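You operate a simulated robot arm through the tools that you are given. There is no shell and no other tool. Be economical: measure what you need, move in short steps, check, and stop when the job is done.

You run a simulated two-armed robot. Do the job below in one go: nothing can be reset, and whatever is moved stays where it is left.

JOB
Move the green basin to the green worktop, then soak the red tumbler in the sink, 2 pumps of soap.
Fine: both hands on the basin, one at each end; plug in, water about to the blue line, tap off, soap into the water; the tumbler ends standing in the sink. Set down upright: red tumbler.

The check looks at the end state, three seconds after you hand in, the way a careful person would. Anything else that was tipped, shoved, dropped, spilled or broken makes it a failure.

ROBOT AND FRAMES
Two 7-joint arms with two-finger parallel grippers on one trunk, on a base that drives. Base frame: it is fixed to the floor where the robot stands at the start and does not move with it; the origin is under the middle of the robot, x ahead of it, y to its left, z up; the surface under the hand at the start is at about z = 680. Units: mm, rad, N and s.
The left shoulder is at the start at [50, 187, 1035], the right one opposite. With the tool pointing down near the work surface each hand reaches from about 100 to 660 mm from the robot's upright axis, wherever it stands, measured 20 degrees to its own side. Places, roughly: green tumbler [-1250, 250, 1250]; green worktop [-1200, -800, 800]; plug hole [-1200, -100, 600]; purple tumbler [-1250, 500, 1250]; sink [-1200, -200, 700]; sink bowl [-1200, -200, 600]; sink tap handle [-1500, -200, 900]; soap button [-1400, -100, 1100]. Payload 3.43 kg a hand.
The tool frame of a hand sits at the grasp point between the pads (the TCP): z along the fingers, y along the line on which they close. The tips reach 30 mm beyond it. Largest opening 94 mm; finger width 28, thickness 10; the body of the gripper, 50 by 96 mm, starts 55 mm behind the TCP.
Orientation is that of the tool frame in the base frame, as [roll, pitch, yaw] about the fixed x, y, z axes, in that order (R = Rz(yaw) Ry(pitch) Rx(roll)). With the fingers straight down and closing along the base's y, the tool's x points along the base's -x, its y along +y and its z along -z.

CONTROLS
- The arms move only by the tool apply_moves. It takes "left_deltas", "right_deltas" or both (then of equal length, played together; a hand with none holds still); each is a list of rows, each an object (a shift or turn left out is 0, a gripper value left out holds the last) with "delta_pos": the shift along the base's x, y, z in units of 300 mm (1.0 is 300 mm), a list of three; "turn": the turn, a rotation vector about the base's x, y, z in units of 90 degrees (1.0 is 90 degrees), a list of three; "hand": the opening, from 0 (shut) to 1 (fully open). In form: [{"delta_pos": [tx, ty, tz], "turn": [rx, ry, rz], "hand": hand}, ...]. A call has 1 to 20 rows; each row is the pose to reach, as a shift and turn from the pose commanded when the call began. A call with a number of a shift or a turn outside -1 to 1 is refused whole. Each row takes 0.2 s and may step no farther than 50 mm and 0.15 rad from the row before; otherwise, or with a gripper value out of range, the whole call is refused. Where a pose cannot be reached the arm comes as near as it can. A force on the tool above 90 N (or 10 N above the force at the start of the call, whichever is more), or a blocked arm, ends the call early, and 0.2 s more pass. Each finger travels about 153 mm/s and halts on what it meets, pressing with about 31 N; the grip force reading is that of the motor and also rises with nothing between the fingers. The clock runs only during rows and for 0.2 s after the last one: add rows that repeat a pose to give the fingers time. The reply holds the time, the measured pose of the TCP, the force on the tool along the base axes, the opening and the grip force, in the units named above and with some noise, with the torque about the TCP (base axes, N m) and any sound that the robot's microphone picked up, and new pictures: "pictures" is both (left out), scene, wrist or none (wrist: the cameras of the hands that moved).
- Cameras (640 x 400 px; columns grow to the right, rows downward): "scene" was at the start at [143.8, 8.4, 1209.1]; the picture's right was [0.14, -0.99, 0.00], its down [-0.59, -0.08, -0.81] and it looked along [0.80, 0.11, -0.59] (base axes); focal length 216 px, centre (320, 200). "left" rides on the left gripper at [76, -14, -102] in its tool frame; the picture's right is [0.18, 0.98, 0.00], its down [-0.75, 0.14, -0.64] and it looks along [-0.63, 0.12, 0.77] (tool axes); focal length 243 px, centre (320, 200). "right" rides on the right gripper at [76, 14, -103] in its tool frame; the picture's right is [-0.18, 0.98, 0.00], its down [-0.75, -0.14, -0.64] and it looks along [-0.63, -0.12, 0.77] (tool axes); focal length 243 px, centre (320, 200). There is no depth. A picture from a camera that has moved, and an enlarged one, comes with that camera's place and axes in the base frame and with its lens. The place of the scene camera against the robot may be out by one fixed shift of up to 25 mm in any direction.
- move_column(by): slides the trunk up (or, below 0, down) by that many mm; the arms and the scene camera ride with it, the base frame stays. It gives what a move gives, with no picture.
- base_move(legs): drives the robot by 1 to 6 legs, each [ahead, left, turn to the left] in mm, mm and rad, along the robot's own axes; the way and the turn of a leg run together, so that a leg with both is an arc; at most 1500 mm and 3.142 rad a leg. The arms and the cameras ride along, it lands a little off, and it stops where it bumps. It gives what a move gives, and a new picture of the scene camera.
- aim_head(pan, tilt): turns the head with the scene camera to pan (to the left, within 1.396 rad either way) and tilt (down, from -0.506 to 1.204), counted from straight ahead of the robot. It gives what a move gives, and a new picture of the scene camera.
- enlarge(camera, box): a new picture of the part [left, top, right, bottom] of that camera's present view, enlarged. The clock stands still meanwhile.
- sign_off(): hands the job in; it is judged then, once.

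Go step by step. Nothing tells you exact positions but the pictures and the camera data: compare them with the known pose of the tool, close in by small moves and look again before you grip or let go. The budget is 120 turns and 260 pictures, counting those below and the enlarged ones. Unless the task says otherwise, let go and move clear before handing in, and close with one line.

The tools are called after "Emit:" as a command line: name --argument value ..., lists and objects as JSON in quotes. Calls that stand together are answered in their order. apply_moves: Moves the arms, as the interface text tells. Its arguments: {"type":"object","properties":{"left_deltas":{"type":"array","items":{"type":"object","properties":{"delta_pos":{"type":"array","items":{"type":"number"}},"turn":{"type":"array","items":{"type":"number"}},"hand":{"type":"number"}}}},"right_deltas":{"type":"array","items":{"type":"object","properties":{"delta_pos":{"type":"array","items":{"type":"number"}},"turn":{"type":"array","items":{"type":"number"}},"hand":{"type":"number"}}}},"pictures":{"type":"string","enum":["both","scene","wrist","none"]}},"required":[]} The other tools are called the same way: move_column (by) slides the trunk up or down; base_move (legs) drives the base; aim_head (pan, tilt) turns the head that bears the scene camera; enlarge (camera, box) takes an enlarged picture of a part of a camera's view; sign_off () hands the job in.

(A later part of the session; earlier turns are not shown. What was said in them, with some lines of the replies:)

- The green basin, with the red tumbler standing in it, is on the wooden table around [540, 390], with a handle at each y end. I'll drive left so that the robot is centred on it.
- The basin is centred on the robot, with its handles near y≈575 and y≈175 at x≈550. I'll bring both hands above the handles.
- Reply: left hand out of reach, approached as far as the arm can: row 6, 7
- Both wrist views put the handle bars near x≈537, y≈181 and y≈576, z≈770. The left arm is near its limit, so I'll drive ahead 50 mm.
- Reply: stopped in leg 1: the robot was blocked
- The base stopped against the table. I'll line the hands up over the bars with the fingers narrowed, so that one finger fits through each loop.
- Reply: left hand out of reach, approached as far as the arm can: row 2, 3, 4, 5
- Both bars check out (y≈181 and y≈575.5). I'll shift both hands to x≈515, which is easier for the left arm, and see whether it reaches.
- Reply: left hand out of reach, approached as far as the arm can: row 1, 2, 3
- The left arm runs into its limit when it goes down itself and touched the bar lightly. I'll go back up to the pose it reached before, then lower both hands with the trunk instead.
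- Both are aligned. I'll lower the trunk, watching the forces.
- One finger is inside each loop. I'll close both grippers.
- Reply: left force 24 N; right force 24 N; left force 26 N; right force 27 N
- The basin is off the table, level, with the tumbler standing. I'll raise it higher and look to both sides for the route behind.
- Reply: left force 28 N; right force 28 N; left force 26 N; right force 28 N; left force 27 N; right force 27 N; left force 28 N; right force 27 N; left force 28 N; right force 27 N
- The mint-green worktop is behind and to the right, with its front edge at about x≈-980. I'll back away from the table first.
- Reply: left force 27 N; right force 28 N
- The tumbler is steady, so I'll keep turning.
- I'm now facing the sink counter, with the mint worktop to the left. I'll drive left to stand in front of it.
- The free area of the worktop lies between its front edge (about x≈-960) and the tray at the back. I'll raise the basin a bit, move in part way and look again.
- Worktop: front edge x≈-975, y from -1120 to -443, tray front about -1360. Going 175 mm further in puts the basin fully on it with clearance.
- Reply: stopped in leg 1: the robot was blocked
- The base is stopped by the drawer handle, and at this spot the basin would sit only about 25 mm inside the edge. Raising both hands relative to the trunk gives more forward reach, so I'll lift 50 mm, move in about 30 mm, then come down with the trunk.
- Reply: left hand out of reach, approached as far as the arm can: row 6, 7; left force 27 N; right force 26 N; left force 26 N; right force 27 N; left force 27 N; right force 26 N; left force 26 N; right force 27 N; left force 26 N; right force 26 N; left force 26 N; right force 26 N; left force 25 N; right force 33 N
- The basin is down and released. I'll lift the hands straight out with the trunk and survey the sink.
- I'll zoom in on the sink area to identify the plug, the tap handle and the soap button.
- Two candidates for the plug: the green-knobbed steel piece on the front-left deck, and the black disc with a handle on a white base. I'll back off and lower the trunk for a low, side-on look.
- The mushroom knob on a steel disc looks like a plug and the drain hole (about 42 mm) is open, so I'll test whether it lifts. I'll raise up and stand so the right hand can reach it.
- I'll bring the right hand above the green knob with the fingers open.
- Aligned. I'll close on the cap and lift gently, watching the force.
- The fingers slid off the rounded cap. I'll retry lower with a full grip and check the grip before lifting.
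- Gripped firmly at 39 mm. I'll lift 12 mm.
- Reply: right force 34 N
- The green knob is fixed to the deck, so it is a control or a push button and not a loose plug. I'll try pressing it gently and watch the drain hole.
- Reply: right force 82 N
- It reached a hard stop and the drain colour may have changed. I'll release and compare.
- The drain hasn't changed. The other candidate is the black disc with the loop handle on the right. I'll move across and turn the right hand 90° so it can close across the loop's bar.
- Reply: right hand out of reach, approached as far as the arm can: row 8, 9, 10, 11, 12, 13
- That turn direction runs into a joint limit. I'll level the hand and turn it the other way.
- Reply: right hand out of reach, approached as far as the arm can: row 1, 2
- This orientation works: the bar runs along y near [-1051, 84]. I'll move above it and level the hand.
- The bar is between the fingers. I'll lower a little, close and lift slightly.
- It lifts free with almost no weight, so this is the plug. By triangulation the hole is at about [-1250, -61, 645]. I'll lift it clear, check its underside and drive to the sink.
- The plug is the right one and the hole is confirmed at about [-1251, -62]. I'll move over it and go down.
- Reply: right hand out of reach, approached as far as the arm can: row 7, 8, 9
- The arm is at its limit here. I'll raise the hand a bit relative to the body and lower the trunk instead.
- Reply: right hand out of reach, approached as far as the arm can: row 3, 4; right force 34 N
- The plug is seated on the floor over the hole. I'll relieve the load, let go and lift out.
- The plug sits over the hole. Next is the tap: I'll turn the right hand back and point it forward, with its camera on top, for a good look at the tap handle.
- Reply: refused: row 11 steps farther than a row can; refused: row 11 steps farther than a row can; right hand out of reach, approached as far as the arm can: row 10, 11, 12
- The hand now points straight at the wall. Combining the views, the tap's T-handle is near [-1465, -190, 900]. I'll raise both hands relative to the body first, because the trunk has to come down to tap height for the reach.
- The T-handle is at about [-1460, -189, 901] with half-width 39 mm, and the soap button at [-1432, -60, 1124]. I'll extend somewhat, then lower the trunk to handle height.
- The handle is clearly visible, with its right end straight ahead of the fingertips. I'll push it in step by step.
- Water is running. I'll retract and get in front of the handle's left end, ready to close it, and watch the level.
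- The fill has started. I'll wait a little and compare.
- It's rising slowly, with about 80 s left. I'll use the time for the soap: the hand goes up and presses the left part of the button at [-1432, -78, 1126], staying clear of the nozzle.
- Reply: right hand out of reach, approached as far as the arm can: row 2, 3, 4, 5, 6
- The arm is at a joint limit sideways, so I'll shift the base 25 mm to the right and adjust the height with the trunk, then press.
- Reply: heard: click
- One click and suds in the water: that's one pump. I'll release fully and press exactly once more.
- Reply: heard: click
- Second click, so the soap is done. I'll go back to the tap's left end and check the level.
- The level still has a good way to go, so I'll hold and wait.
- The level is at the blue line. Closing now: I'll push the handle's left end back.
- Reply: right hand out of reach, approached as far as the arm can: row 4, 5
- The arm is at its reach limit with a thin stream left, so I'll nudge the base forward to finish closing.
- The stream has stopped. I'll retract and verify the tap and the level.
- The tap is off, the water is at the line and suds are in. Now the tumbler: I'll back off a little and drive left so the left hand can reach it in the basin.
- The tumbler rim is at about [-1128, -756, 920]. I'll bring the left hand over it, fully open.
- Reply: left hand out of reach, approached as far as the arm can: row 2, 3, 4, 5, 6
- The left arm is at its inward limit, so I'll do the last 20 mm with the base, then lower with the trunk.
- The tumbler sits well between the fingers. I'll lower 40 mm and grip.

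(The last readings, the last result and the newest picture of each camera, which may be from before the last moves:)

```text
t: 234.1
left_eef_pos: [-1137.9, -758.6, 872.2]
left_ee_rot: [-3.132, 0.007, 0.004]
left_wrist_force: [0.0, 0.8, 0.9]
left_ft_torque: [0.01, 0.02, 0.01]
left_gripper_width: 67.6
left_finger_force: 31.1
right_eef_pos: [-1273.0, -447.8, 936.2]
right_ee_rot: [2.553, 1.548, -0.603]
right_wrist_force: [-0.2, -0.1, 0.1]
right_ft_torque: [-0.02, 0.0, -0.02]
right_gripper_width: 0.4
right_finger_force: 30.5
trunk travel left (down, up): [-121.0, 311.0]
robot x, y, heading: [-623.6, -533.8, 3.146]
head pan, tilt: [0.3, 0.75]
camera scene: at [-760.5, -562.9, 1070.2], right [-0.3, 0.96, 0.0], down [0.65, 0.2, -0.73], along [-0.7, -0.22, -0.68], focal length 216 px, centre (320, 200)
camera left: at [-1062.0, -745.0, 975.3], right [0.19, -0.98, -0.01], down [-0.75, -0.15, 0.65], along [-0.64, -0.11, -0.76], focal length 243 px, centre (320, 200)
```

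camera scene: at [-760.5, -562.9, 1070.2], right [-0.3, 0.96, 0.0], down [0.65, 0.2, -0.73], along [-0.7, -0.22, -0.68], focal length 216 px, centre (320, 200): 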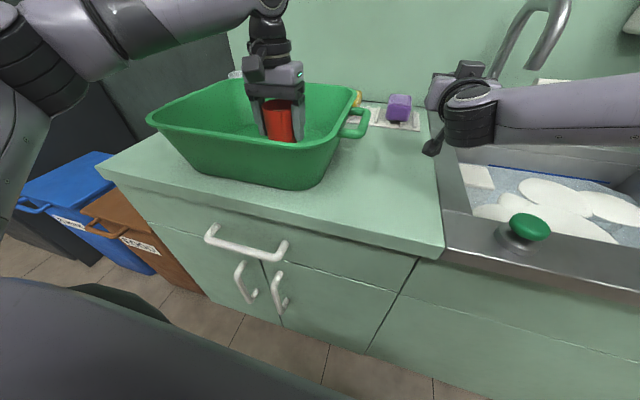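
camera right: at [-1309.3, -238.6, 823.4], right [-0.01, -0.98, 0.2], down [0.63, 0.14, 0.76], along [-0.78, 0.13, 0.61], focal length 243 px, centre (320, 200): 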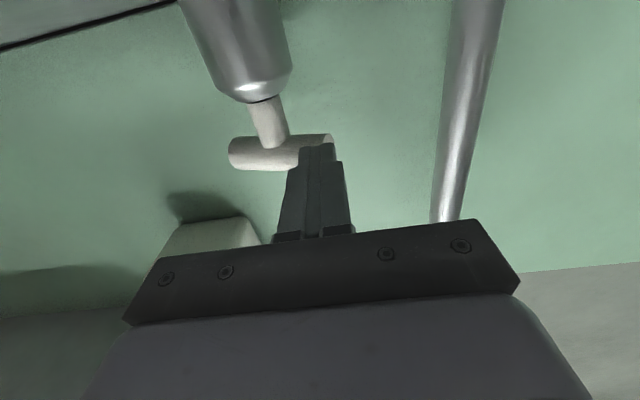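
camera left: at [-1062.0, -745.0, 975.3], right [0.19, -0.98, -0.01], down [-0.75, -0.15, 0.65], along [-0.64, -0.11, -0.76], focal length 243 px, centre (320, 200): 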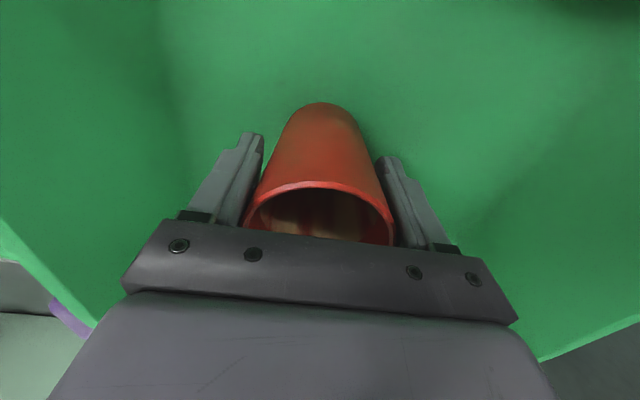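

The tumbler is gripped. I'll lift it clear, turn the left hand 90° for more reach (this keeps the tumbler upright), and pull the right hand back a little.

Emit:
move_column --by 190

Emit:
apply_moves --left_deltas '[{"turn": [0, 0, 0.08]}, {"turn": [0, 0, 0.16]}, {"turn": [0, 0, 0.25]}, {"turn": [0, 0, 0.34]}, {"turn": [0, 0, 0.43]}, {"turn": [0, 0, 0.52]}, {"turn": [0, 0, 0.61]}, {"turn": [0, 0, 0.7]}, {"turn": [0, 0, 0.79]}, {"turn": [0, 0, 0.88]}, {"turn": [0, 0, 0.96]}, {"turn": [0, 0, 1.0]}]' --right_deltas '[{"delta_pos": [0.05, 0, 0]}, {"delta_pos": [0.1, 0, 0]}, {"delta_pos": [0.15, 0, 0]}, {"delta_pos": [0.2, 0, 0]}, {"delta_pos": [0.2, 0, 0]}, {"delta_pos": [0.2, 0, 0]}, {"delta_pos": [0.2, 0, 0]}, {"delta_pos": [0.2, 0, 0]}, {"delta_pos": [0.2, 0, 0]}, {"delta_pos": [0.2, 0, 0]}, {"delta_pos": [0.2, 0, 0]}, {"delta_pos": [0.2, 0, 0]}]'

```text
t: 236.2
left_eef_pos: [-1137.4, -758.8, 1063.2]
left_ee_rot: [-3.131, 0.008, 0.006]
left_wrist_force: [-0.7, 0.6, -0.5]
left_ft_torque: [-0.02, 0.03, -0.03]
left_gripper_width: 68.0
left_finger_force: 30.1
right_eef_pos: [-1272.7, -449.9, 1125.2]
right_ee_rot: [2.563, 1.55, -0.594]
right_wrist_force: [0.6, -0.1, -0.2]
right_ft_torque: [0.0, -0.02, 0.0]
right_gripper_width: 0.0
right_finger_force: 30.9
trunk travel left (down, up): [-311.0, 121.0]
robot x, y, heading: [-621.6, -535.5, 3.142]
head pan, tilt: [0.3, 0.75]
```

```text
t: 238.8
left_eef_pos: [-1135.4, -759.0, 1062.6]
left_ee_rot: [-3.128, 0.005, 1.577]
left_wrist_force: [-0.1, 1.3, -0.6]
left_ft_torque: [-0.01, -0.01, -0.02]
left_gripper_width: 67.6
left_finger_force: 31.2
right_eef_pos: [-1213.6, -451.1, 1128.7]
right_ee_rot: [2.556, 1.547, -0.601]
right_wrist_force: [0.3, 0.7, 0.7]
right_ft_torque: [-0.03, 0.01, 0.0]
right_gripper_width: 0.1
right_finger_force: 30.6
trunk travel left (down, up): [-311.0, 121.0]
robot x, y, heading: [-623.1, -535.3, 3.142]
head pan, tilt: [0.3, 0.75]
camera scene: at [-760.6, -562.9, 1260.2], right [-0.3, 0.96, 0.0], down [0.65, 0.2, -0.73], along [-0.7, -0.22, -0.68], focal length 216 px, centre (320, 200)
camera right: at [-1111.0, -467.0, 1052.4], right [-0.02, -0.98, 0.2], down [0.63, 0.14, 0.76], along [-0.78, 0.14, 0.61], focal length 243 px, centre (320, 200)
camera left: at [-1152.0, -682.8, 1165.0], right [0.98, 0.19, -0.01], down [0.15, -0.75, 0.64], along [0.11, -0.63, -0.76], focal length 243 px, centre (320, 200)
```

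scene: 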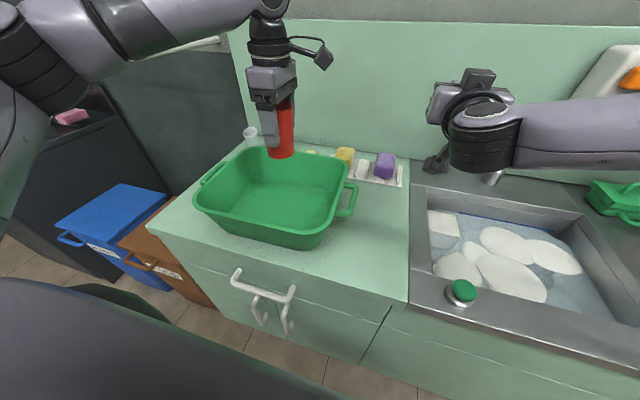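
right: 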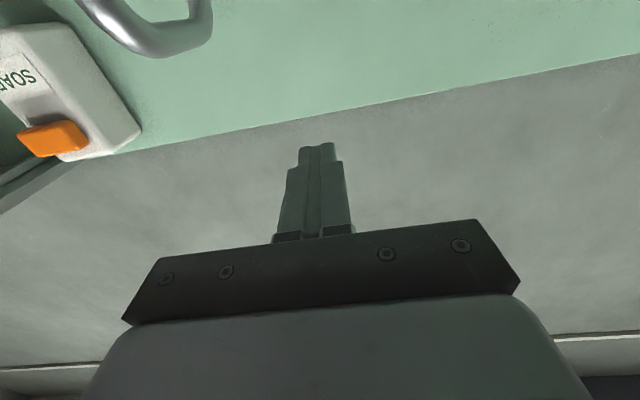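
left: 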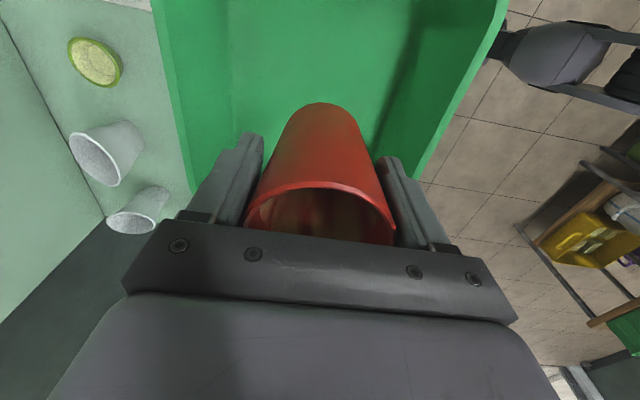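

Tumbler held upright and clear. I'll drive right to the sink.

Emit:
base_move --legs '[[-25, 0, 0], [0, -465, 0]]'

Emit:
base_move --legs '[[35, 0, 0]]'

Emit:
enlarge --camera "left" --box '[0, 0, 640, 400]'

```text
t: 243.9
left_eef_pos: [-1112.0, -290.9, 1062.5]
left_ee_rot: [-3.13, 0.006, 1.583]
left_wrist_force: [0.0, -0.4, -0.2]
left_ft_torque: [0.0, 0.03, -0.02]
left_gripper_width: 67.8
left_finger_force: 31.1
right_eef_pos: [-1190.8, 16.9, 1126.7]
right_ee_rot: [2.554, 1.547, -0.6]
right_wrist_force: [-0.5, -0.7, -0.1]
right_ft_torque: [0.02, -0.01, -0.02]
right_gripper_width: 0.0
right_finger_force: 30.9
trunk travel left (down, up): [-311.0, 121.0]
robot x, y, heading: [-595.6, -65.5, -3.138]
head pan, tilt: [0.3, 0.75]
camera scene: at [-737.1, -92.5, 1260.2], right [-0.3, 0.95, 0.0], down [0.65, 0.21, -0.73], along [-0.7, -0.22, -0.68], focal length 216 px, centre (320, 200)
```

scene: 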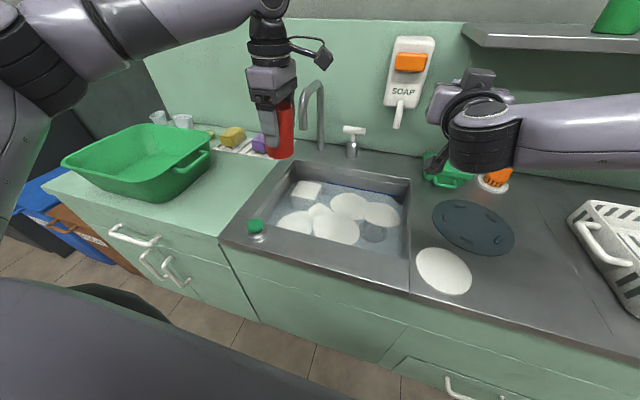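

```text
t: 244.7
left_eef_pos: [-1148.1, -291.1, 1061.1]
left_ee_rot: [-3.131, 0.006, 1.58]
left_wrist_force: [0.9, -0.3, -0.3]
left_ft_torque: [0.03, 0.0, 0.04]
left_gripper_width: 67.6
left_finger_force: 31.0
right_eef_pos: [-1226.2, 16.8, 1127.8]
right_ee_rot: [2.578, 1.548, -0.572]
right_wrist_force: [0.0, 0.4, 0.0]
right_ft_torque: [0.01, 0.0, 0.0]
right_gripper_width: 0.0
right_finger_force: 31.2
trunk travel left (down, up): [-311.0, 121.0]
robot x, y, heading: [-636.2, -69.5, -3.134]
head pan, tilt: [0.3, 0.75]
camera scene: at [-773.1, -92.8, 1260.0], right [-0.3, 0.95, 0.0], down [0.65, 0.21, -0.73], along [-0.7, -0.22, -0.68], focal length 216 px, centre (320, 200)
```

scene: 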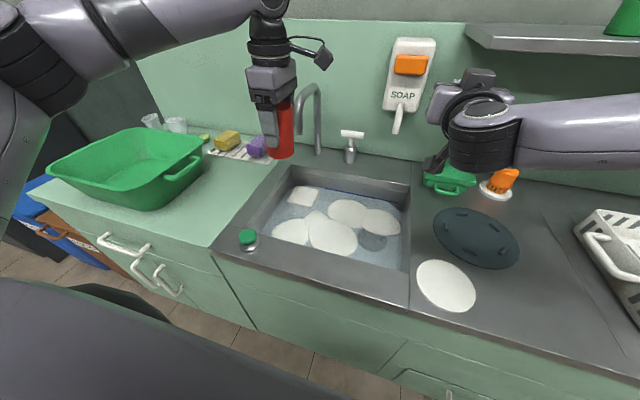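

```text
1.00 times, centred on (320, 200) of left (not enlarged: the box is as wide or as high as the picture)
camera zoom: at [-1163.6, -215.0, 1164.5], right [0.98, 0.19, -0.01], down [0.16, -0.75, 0.64], along [0.12, -0.63, -0.76], focal length 243 px, centre (320, 200)
```

zoom: 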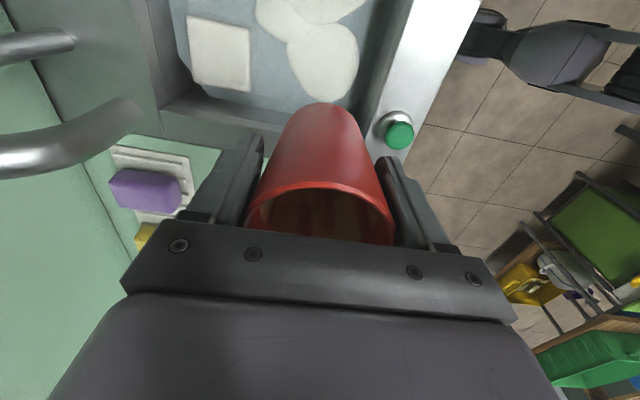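

I'll aim for tumbler position [-1175, -235], clear of the white block and the plug. I'll shift over it and come down partway.

Emit:
apply_moves --left_deltas '[{"delta_pos": [-0.03, 0.06, 0]}, {"delta_pos": [-0.06, 0.12, -0.05]}, {"delta_pos": [-0.09, 0.187, -0.15]}, {"delta_pos": [-0.09, 0.187, -0.25]}, {"delta_pos": [-0.09, 0.187, -0.35]}, {"delta_pos": [-0.09, 0.187, -0.45]}, {"delta_pos": [-0.09, 0.187, -0.45]}]' --pictures "wrist"

Emit:
move_column --by -70

Emit:
aim_head --pan 0.3 --tilt 0.65

```text
t: 246.3
left_eef_pos: [-1132.8, -273.9, 941.0]
left_ee_rot: [-3.128, 0.003, 1.582]
left_wrist_force: [0.5, -0.5, -0.1]
left_ft_torque: [0.02, -0.02, 0.04]
left_gripper_width: 67.8
left_finger_force: 30.7
left hand out of reach, approached as far as the arm can: row 1, 2, 3, 4, 5, 6, 7
right_eef_pos: [-1225.2, 17.6, 1127.3]
right_ee_rot: [2.554, 1.549, -0.597]
right_wrist_force: [-0.5, 0.7, -0.4]
right_ft_torque: [-0.01, 0.02, 0.02]
right_gripper_width: 0.0
right_finger_force: 31.2
trunk travel left (down, up): [-311.0, 121.0]
robot x, y, heading: [-633.2, -65.0, -3.136]
head pan, tilt: [0.3, 0.75]
camera left: at [-1148.6, -198.6, 1043.9], right [0.98, 0.19, -0.01], down [0.16, -0.75, 0.64], along [0.12, -0.63, -0.77], focal length 243 px, centre (320, 200)
```

left: 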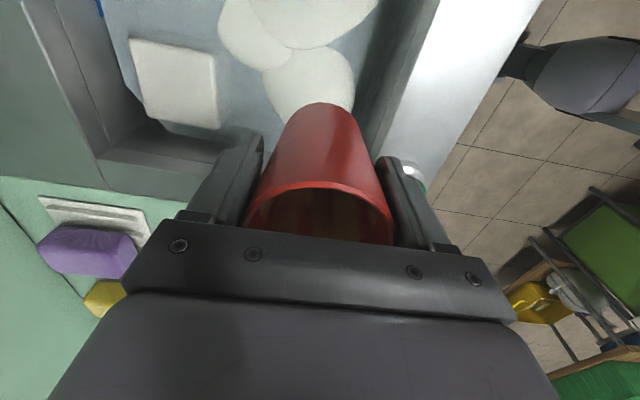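

```text
t: 247.4
left_eef_pos: [-1132.2, -274.1, 871.4]
left_ee_rot: [-3.13, 0.005, 1.583]
left_wrist_force: [0.1, 0.6, -0.9]
left_ft_torque: [-0.01, 0.02, -0.01]
left_gripper_width: 67.7
left_finger_force: 30.7
right_eef_pos: [-1225.2, 17.1, 1058.3]
right_ee_rot: [2.545, 1.548, -0.604]
right_wrist_force: [-0.9, -1.2, 1.0]
right_ft_torque: [0.02, 0.03, 0.01]
right_gripper_width: 0.0
right_finger_force: 31.0
trunk travel left (down, up): [-241.0, 191.0]
robot x, y, heading: [-637.7, -59.0, -3.14]
head pan, tilt: [0.3, 0.75]
```

```text
t: 248.1
left_eef_pos: [-1133.2, -275.3, 871.4]
left_ee_rot: [-3.129, 0.004, 1.583]
left_wrist_force: [-0.3, -0.5, -0.6]
left_ft_torque: [0.03, 0.01, 0.01]
left_gripper_width: 68.0
left_finger_force: 30.8
right_eef_pos: [-1224.9, 16.7, 1057.4]
right_ee_rot: [2.557, 1.548, -0.594]
right_wrist_force: [-0.6, 0.4, 0.1]
right_ft_torque: [0.0, -0.01, 0.01]
right_gripper_width: 0.0
right_finger_force: 31.3
trunk travel left (down, up): [-241.0, 191.0]
robot x, y, heading: [-638.2, -61.2, -3.14]
head pan, tilt: [0.3, 0.649]
camera scene: at [-776.1, -94.0, 1198.7], right [-0.3, 0.95, 0.0], down [0.58, 0.18, -0.8], along [-0.76, -0.24, -0.6], focal length 216 px, centre (320, 200)
```

scene: 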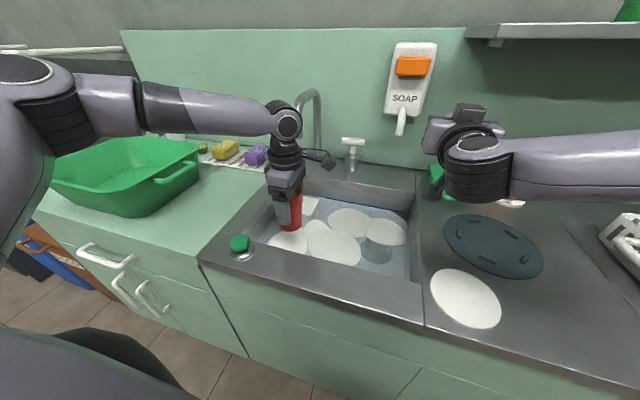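

The left arm stops at about [-1133, -275], which is still a good clear spot in the bowl. I'll raise the right hand out of the way, edge the base forward slightly and lower with the trunk.

Emit:
apply_moves --right_deltas '[{"delta_pos": [0, 0, 0.12]}, {"delta_pos": [0, 0, 0.25]}, {"delta_pos": [0, 0, 0.38]}, {"delta_pos": [0, 0, 0.45]}]' --pictures "none"

Emit:
base_move --legs '[[12, 0, 0]]'

Emit:
move_column --by -70

Emit:
enlarge --camera "scene" --box '[0, 0, 640, 400]'

Emit:
enlarge --camera "left" --box '[0, 0, 640, 400]'

```text
t: 249.1
left_eef_pos: [-1133.7, -275.6, 870.9]
left_ee_rot: [-3.129, 0.003, 1.582]
left_wrist_force: [-0.2, 0.4, -0.7]
left_ft_torque: [0.02, 0.03, -0.03]
left_gripper_width: 68.1
left_finger_force: 30.6
right_eef_pos: [-1227.0, 16.7, 1192.6]
right_ee_rot: [2.572, 1.548, -0.579]
right_wrist_force: [0.0, 0.6, -0.1]
right_ft_torque: [-0.02, 0.0, 0.0]
right_gripper_width: 0.0
right_finger_force: 30.6
trunk travel left (down, up): [-241.0, 191.0]
robot x, y, heading: [-636.9, -60.9, -3.139]
head pan, tilt: [0.3, 0.649]
```

```text
t: 249.8
left_eef_pos: [-1145.4, -274.7, 871.4]
left_ee_rot: [-3.129, 0.005, 1.581]
left_wrist_force: [0.5, 0.4, -0.2]
left_ft_torque: [0.0, -0.02, -0.02]
left_gripper_width: 68.0
left_finger_force: 30.9
right_eef_pos: [-1238.0, 17.5, 1191.7]
right_ee_rot: [2.567, 1.548, -0.58]
right_wrist_force: [-1.7, -0.2, 0.4]
right_ft_torque: [0.0, 0.01, 0.01]
right_gripper_width: 0.0
right_finger_force: 31.2
trunk travel left (down, up): [-241.0, 191.0]
robot x, y, heading: [-644.5, -61.3, -3.14]
head pan, tilt: [0.3, 0.649]
camera scene: at [-788.6, -94.1, 1198.7], right [-0.3, 0.95, 0.0], down [0.58, 0.18, -0.8], along [-0.76, -0.24, -0.6], focal length 216 px, centre (320, 200)
```

scene: 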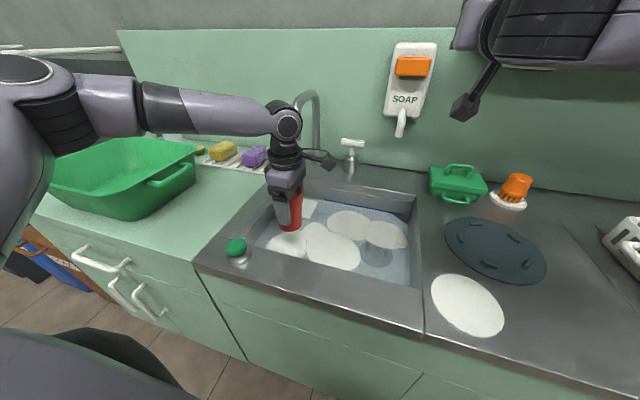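

```text
t: 250.9
left_eef_pos: [-1144.4, -276.1, 801.8]
left_ee_rot: [-3.129, 0.004, 1.582]
left_wrist_force: [0.2, -1.0, -0.4]
left_ft_torque: [0.03, -0.01, -0.01]
left_gripper_width: 67.7
left_finger_force: 30.9
right_eef_pos: [-1238.3, 18.1, 1122.5]
right_ee_rot: [2.549, 1.549, -0.602]
right_wrist_force: [0.3, -0.3, -0.7]
right_ft_torque: [0.05, -0.02, 0.0]
right_gripper_width: 0.0
right_finger_force: 31.3
trunk travel left (down, up): [-171.0, 261.0]
robot x, y, heading: [-645.3, -61.5, -3.14]
head pan, tilt: [0.3, 0.649]
```

```text
1.00 times, centred on (320, 200) of scene (not enlarged: the box is as wide or as high as the picture)
camera zoom: at [-788.1, -94.0, 1128.8], right [-0.3, 0.95, 0.0], down [0.58, 0.18, -0.8], along [-0.76, -0.24, -0.6], focal length 216 px, centre (320, 200)
```

zoom: 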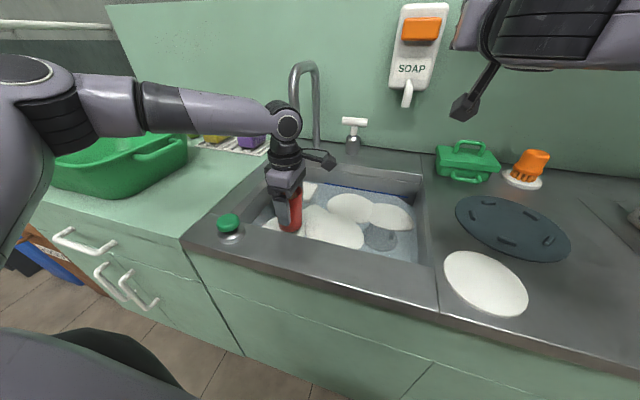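

```text
1.00 times, centred on (320, 200) of left (not enlarged: the box is as wide or as high as the picture)
camera zoom: at [-1160.7, -198.7, 904.3], right [0.98, 0.19, -0.01], down [0.16, -0.75, 0.64], along [0.12, -0.63, -0.77], focal length 243 px, centre (320, 200)
```

zoom: 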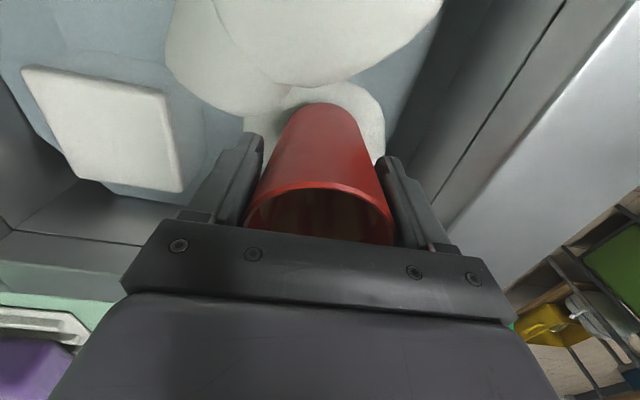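

The tumbler is just above the water, with everything clear. I'll keep going down, watching the force.

Emit:
move_column --by -60

Emit:
move_column --by -14

Emit:
enlarge --camera "scene" --box '[160, 100, 480, 300]'

```text
t: 251.9
left_eef_pos: [-1145.3, -274.9, 741.3]
left_ee_rot: [-3.129, 0.005, 1.581]
left_wrist_force: [0.4, -0.8, -0.2]
left_ft_torque: [0.01, 0.03, 0.01]
left_gripper_width: 68.0
left_finger_force: 30.9
right_eef_pos: [-1238.2, 16.7, 1062.1]
right_ee_rot: [2.547, 1.548, -0.603]
right_wrist_force: [-0.6, -0.1, -0.6]
right_ft_torque: [0.01, 0.0, 0.04]
right_gripper_width: 0.1
right_finger_force: 30.7
trunk travel left (down, up): [-111.0, 321.0]
robot x, y, heading: [-643.6, -65.1, -3.135]
head pan, tilt: [0.3, 0.649]
```

```text
t: 252.5
left_eef_pos: [-1145.3, -275.1, 728.0]
left_ee_rot: [-3.13, 0.006, 1.582]
left_wrist_force: [-0.1, 0.1, -1.0]
left_ft_torque: [-0.05, 0.0, -0.02]
left_gripper_width: 67.9
left_finger_force: 31.2
right_eef_pos: [-1238.4, 17.3, 1047.2]
right_ee_rot: [2.553, 1.547, -0.599]
right_wrist_force: [-0.5, 0.1, 0.4]
right_ft_torque: [0.01, -0.02, -0.03]
right_gripper_width: 0.0
right_finger_force: 31.3
trunk travel left (down, up): [-97.0, 335.0]
robot x, y, heading: [-645.4, -67.3, -3.135]
head pan, tilt: [0.3, 0.649]
```

```text
2.00 times, centred on (320, 200) of scene
camera zoom: at [-788.1, -94.0, 1054.7], right [-0.3, 0.95, 0.0], down [0.58, 0.18, -0.8], along [-0.76, -0.24, -0.6], focal length 433 px, centre (320, 200)
```

zoom: 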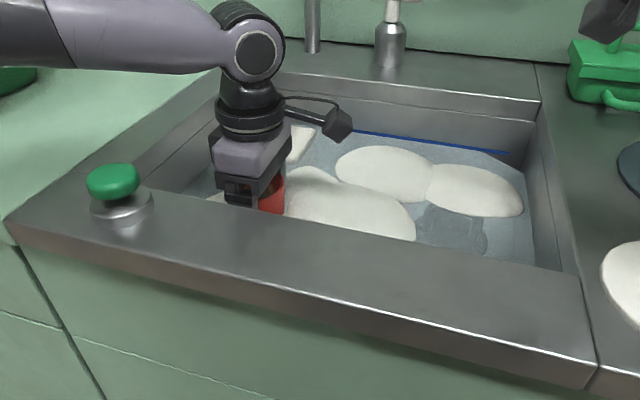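

Emit:
move_column --by -8

Emit:
move_column --by -4

Emit:
move_column --by -3

```text
t: 253.1
left_eef_pos: [-1145.5, -274.3, 719.4]
left_ee_rot: [-3.13, 0.005, 1.582]
left_wrist_force: [0.4, -0.5, 0.0]
left_ft_torque: [0.01, -0.02, -0.01]
left_gripper_width: 68.0
left_finger_force: 31.1
right_eef_pos: [-1237.9, 16.6, 1039.8]
right_ee_rot: [2.554, 1.548, -0.597]
right_wrist_force: [0.0, 0.8, 0.0]
right_ft_torque: [0.01, -0.01, -0.01]
right_gripper_width: 0.0
right_finger_force: 30.9
trunk travel left (down, up): [-89.0, 343.0]
robot x, y, heading: [-646.7, -64.2, -3.136]
head pan, tilt: [0.3, 0.649]
```

```text
t: 253.6
left_eef_pos: [-1144.7, -274.8, 715.5]
left_ee_rot: [-3.127, 0.005, 1.58]
left_wrist_force: [0.9, -0.6, 3.9]
left_ft_torque: [-0.08, 0.02, 0.04]
left_gripper_width: 68.0
left_finger_force: 31.2
right_eef_pos: [-1237.0, 16.4, 1035.3]
right_ee_rot: [2.539, 1.548, -0.61]
right_wrist_force: [0.3, 0.6, 0.5]
right_ft_torque: [-0.01, 0.01, -0.01]
right_gripper_width: 0.0
right_finger_force: 30.7
trunk travel left (down, up): [-85.0, 347.0]
robot x, y, heading: [-647.6, -64.7, -3.135]
head pan, tilt: [0.3, 0.649]
```

```text
t: 254.2
left_eef_pos: [-1144.8, -273.9, 715.8]
left_ee_rot: [-3.125, 0.002, 1.584]
left_wrist_force: [3.3, -1.5, 19.6]
left_ft_torque: [-0.18, 0.07, 0.05]
left_gripper_width: 68.2
left_finger_force: 31.1
right_eef_pos: [-1236.4, 17.1, 1034.1]
right_ee_rot: [2.485, 1.551, -0.666]
right_wrist_force: [-0.2, -0.3, 0.6]
right_ft_torque: [0.04, 0.02, 0.0]
right_gripper_width: 0.0
right_finger_force: 30.9
trunk travel left (down, up): [-82.0, 350.0]
robot x, y, heading: [-646.9, -61.7, -3.137]
head pan, tilt: [0.3, 0.649]
```

The tumbler is on the sink floor. I'll ease off a touch, release slowly and check that it stays upright.

Emit:
move_column --by 2

Emit:
apply_moves --left_deltas '[{"hand": 0.76}, {"hand": 0.8}, {"hand": 0.86}, {"hand": 0.9}, {"hand": 0.9}]'

```text
t: 254.7
left_eef_pos: [-1144.4, -274.0, 715.6]
left_ee_rot: [-3.127, 0.004, 1.581]
left_wrist_force: [-0.2, 0.2, 13.1]
left_ft_torque: [0.03, 0.2, -0.02]
left_gripper_width: 68.2
left_finger_force: 31.6
right_eef_pos: [-1237.4, 18.2, 1036.0]
right_ee_rot: [2.508, 1.548, -0.643]
right_wrist_force: [0.1, -0.3, 1.2]
right_ft_torque: [0.0, 0.01, -0.02]
right_gripper_width: 0.1
right_finger_force: 31.4
trunk travel left (down, up): [-84.0, 348.0]
robot x, y, heading: [-645.0, -66.1, -3.14]
head pan, tilt: [0.3, 0.649]
```

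```text
t: 255.9
left_eef_pos: [-1145.7, -274.8, 713.8]
left_ee_rot: [-3.128, 0.004, 1.58]
left_wrist_force: [-0.8, 0.9, -0.3]
left_ft_torque: [-0.02, 0.01, 0.0]
left_gripper_width: 84.8
left_finger_force: 0.0
right_eef_pos: [-1238.5, 17.8, 1035.1]
right_ee_rot: [2.556, 1.547, -0.594]
right_wrist_force: [-0.6, -1.1, -0.7]
right_ft_torque: [0.0, -0.01, 0.02]
right_gripper_width: 0.0
right_finger_force: 31.0
trunk travel left (down, up): [-84.0, 348.0]
robot x, y, heading: [-643.2, -60.9, -3.135]
head pan, tilt: [0.3, 0.649]
camera scene: at [-788.2, -94.0, 1041.8], right [-0.3, 0.95, 0.0], down [0.58, 0.18, -0.8], along [-0.76, -0.24, -0.6], focal length 216 px, centre (320, 200)
camera left: at [-1160.8, -198.7, 817.2], right [0.98, 0.19, -0.01], down [0.16, -0.75, 0.64], along [0.12, -0.63, -0.77], focal length 243 px, centre (320, 200)
```

scene: 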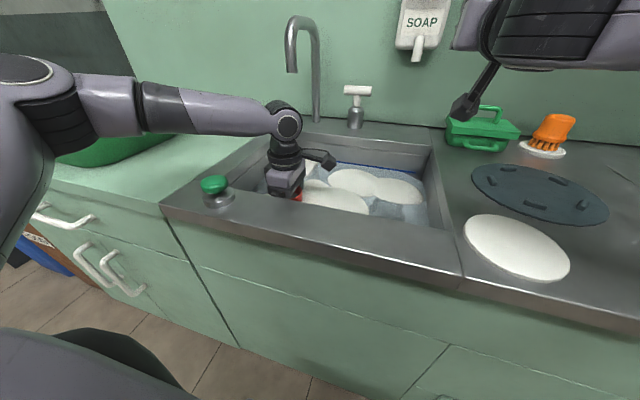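
left: 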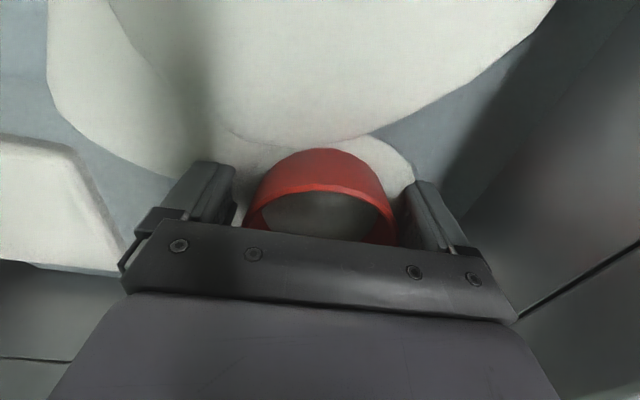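

Released. I'll lift straight up and look.

Emit:
move_column --by 130

Emit:
enlarge --camera "left" --box '[0, 0, 640, 400]'

Emit:
enlarge --camera "scene" --box '[160, 100, 480, 300]'

```text
t: 257.5
left_eef_pos: [-1145.2, -275.3, 843.8]
left_ee_rot: [-3.129, 0.007, 1.582]
left_wrist_force: [-1.0, -0.1, 0.5]
left_ft_torque: [-0.01, 0.04, -0.02]
left_gripper_width: 84.7
left_finger_force: 0.0
right_eef_pos: [-1238.6, 16.5, 1164.5]
right_ee_rot: [2.563, 1.548, -0.589]
right_wrist_force: [0.5, -0.4, -0.2]
right_ft_torque: [-0.01, 0.01, 0.03]
right_gripper_width: 0.0
right_finger_force: 31.2
trunk travel left (down, up): [-214.0, 218.0]
robot x, y, heading: [-649.3, -64.6, -3.131]
head pan, tilt: [0.3, 0.649]
```

```text
1.00 times, centred on (320, 200) of left (not enlarged: the box is as wide or as high as the picture)
camera zoom: at [-1160.8, -198.8, 947.0], right [0.98, 0.19, -0.01], down [0.16, -0.75, 0.64], along [0.12, -0.63, -0.77], focal length 243 px, centre (320, 200)
```

zoom: 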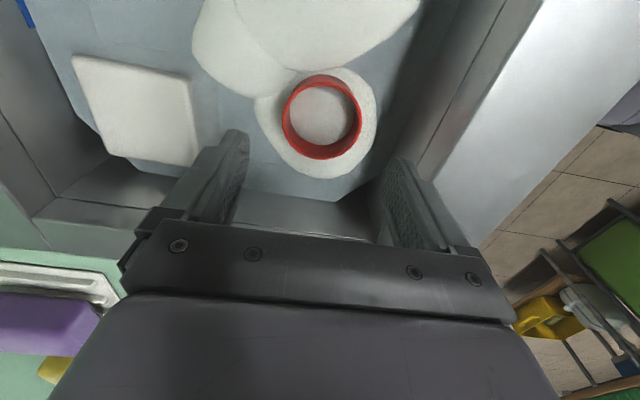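

```text
2.00 times, centred on (320, 200) of scene
camera zoom: at [-788.3, -94.1, 1171.7], right [-0.3, 0.95, 0.0], down [0.58, 0.18, -0.8], along [-0.76, -0.24, -0.6], focal length 433 px, centre (320, 200)
```

zoom: 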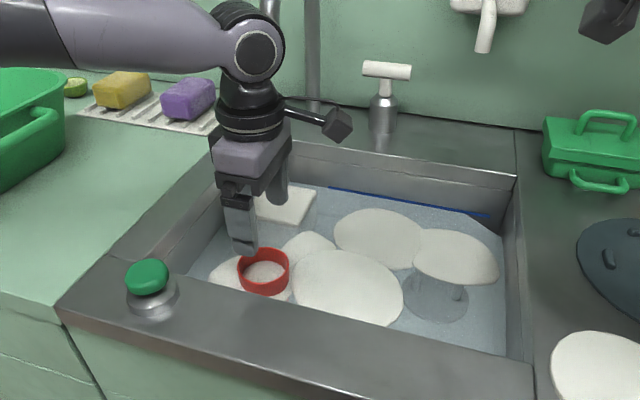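

The tumbler stands upright in the suds. I'll raise the left hand and back off for a final check.

Emit:
apply_moves --left_deltas '[{"delta_pos": [0, 0, 0.1]}, {"delta_pos": [0, 0, 0.2]}, {"delta_pos": [0, 0, 0.3]}, {"delta_pos": [0, 0, 0.4]}]' --pictures "none"

Emit:
base_move --legs '[[-250, 0, 0]]'

Emit:
aim_head --pan 0.25 --tilt 0.5

Emit:
enlarge --camera "scene" --box '[160, 130, 480, 330]'

```text
t: 258.5
left_eef_pos: [-1146.5, -274.5, 964.1]
left_ee_rot: [-3.131, 0.003, 1.58]
left_wrist_force: [0.3, 1.1, 1.0]
left_ft_torque: [0.0, 0.03, 0.02]
left_gripper_width: 84.5
left_finger_force: 0.1
right_eef_pos: [-1238.3, 17.0, 1164.1]
right_ee_rot: [2.554, 1.548, -0.597]
right_wrist_force: [-0.4, -0.2, 0.5]
right_ft_torque: [0.02, 0.01, 0.0]
right_gripper_width: 0.0
right_finger_force: 30.8
trunk travel left (down, up): [-214.0, 218.0]
robot x, y, heading: [-649.8, -64.2, -3.136]
head pan, tilt: [0.3, 0.649]
```

```text
t: 260.3
left_eef_pos: [-894.3, -273.2, 963.6]
left_ee_rot: [-3.129, 0.004, 1.582]
left_wrist_force: [0.0, -0.1, 0.6]
left_ft_torque: [-0.03, 0.0, 0.0]
left_gripper_width: 84.6
left_finger_force: 0.0
right_eef_pos: [-986.2, 19.1, 1165.2]
right_ee_rot: [2.55, 1.549, -0.597]
right_wrist_force: [0.1, -0.1, 0.1]
right_ft_torque: [-0.01, 0.01, 0.0]
right_gripper_width: 0.1
right_finger_force: 30.9
trunk travel left (down, up): [-214.0, 218.0]
robot x, y, heading: [-393.0, -60.9, -3.141]
head pan, tilt: [0.3, 0.649]
camera scene: at [-536.1, -92.6, 1171.8], right [-0.3, 0.95, 0.0], down [0.58, 0.18, -0.8], along [-0.76, -0.24, -0.6], focal length 216 px, centre (320, 200)
```

scene: 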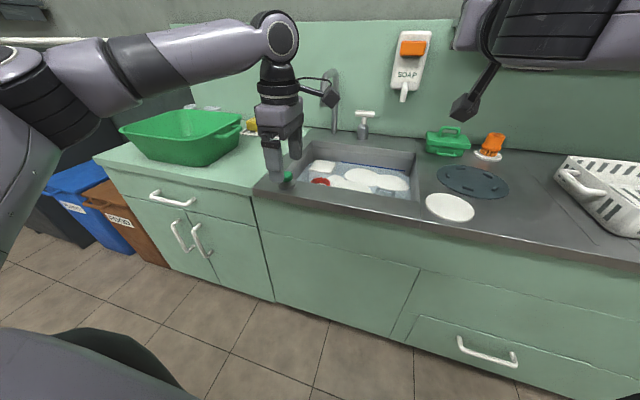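

```text
t: 261.0
left_eef_pos: [-893.8, -273.8, 964.5]
left_ee_rot: [-3.127, 0.004, 1.581]
left_wrist_force: [-1.0, -0.5, -0.2]
left_ft_torque: [-0.03, -0.01, 0.0]
left_gripper_width: 84.6
left_finger_force: 0.1
right_eef_pos: [-986.5, 17.1, 1164.3]
right_ee_rot: [2.558, 1.548, -0.591]
right_wrist_force: [-0.3, 0.7, 0.5]
right_ft_torque: [0.0, -0.01, 0.01]
right_gripper_width: 0.1
right_finger_force: 30.6
trunk travel left (down, up): [-214.0, 218.0]
robot x, y, heading: [-396.4, -61.1, -3.136]
head pan, tilt: [0.25, 0.499]
camera scene: at [-541.6, -89.5, 1185.1], right [-0.25, 0.97, 0.0], down [0.46, 0.12, -0.88], along [-0.85, -0.22, -0.48], focal length 216 px, centre (320, 200)
```

scene: 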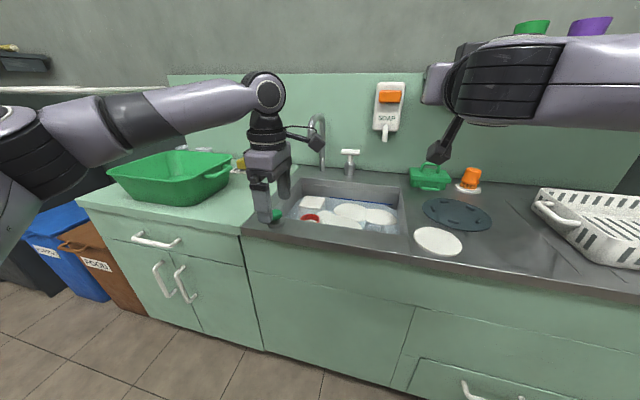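

```text
2.00 times, centred on (320, 230) of scene
camera zoom: at [-541.6, -89.5, 1185.1], right [-0.25, 0.97, 0.0], down [0.46, 0.12, -0.88], along [-0.85, -0.22, -0.48], focal length 433 px, centre (320, 140)
```

zoom: 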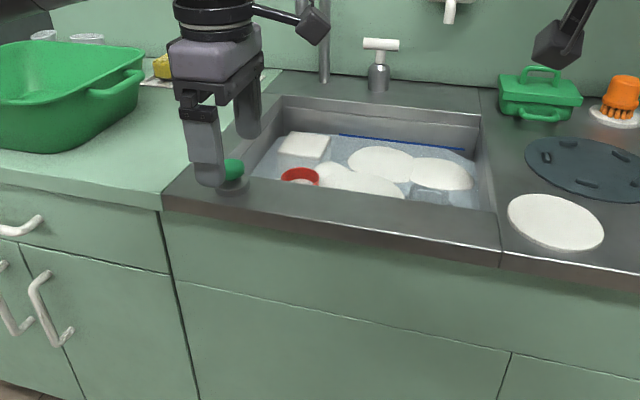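

Everything is in place: the basin is on the green worktop, the plug is in, the water is at the blue line, the tap is off, two pumps of soap are in, and the red tumbler stands upright in the sink. I'm handing in.

Emit:
sign_off

```text
The job is handed in.
```

The green basin is on the green worktop, and the red tumbler is standing upright in the sink to soak. The sink is plugged and filled to about the blue line, the tap is off, and two pumps of soap are in the water.
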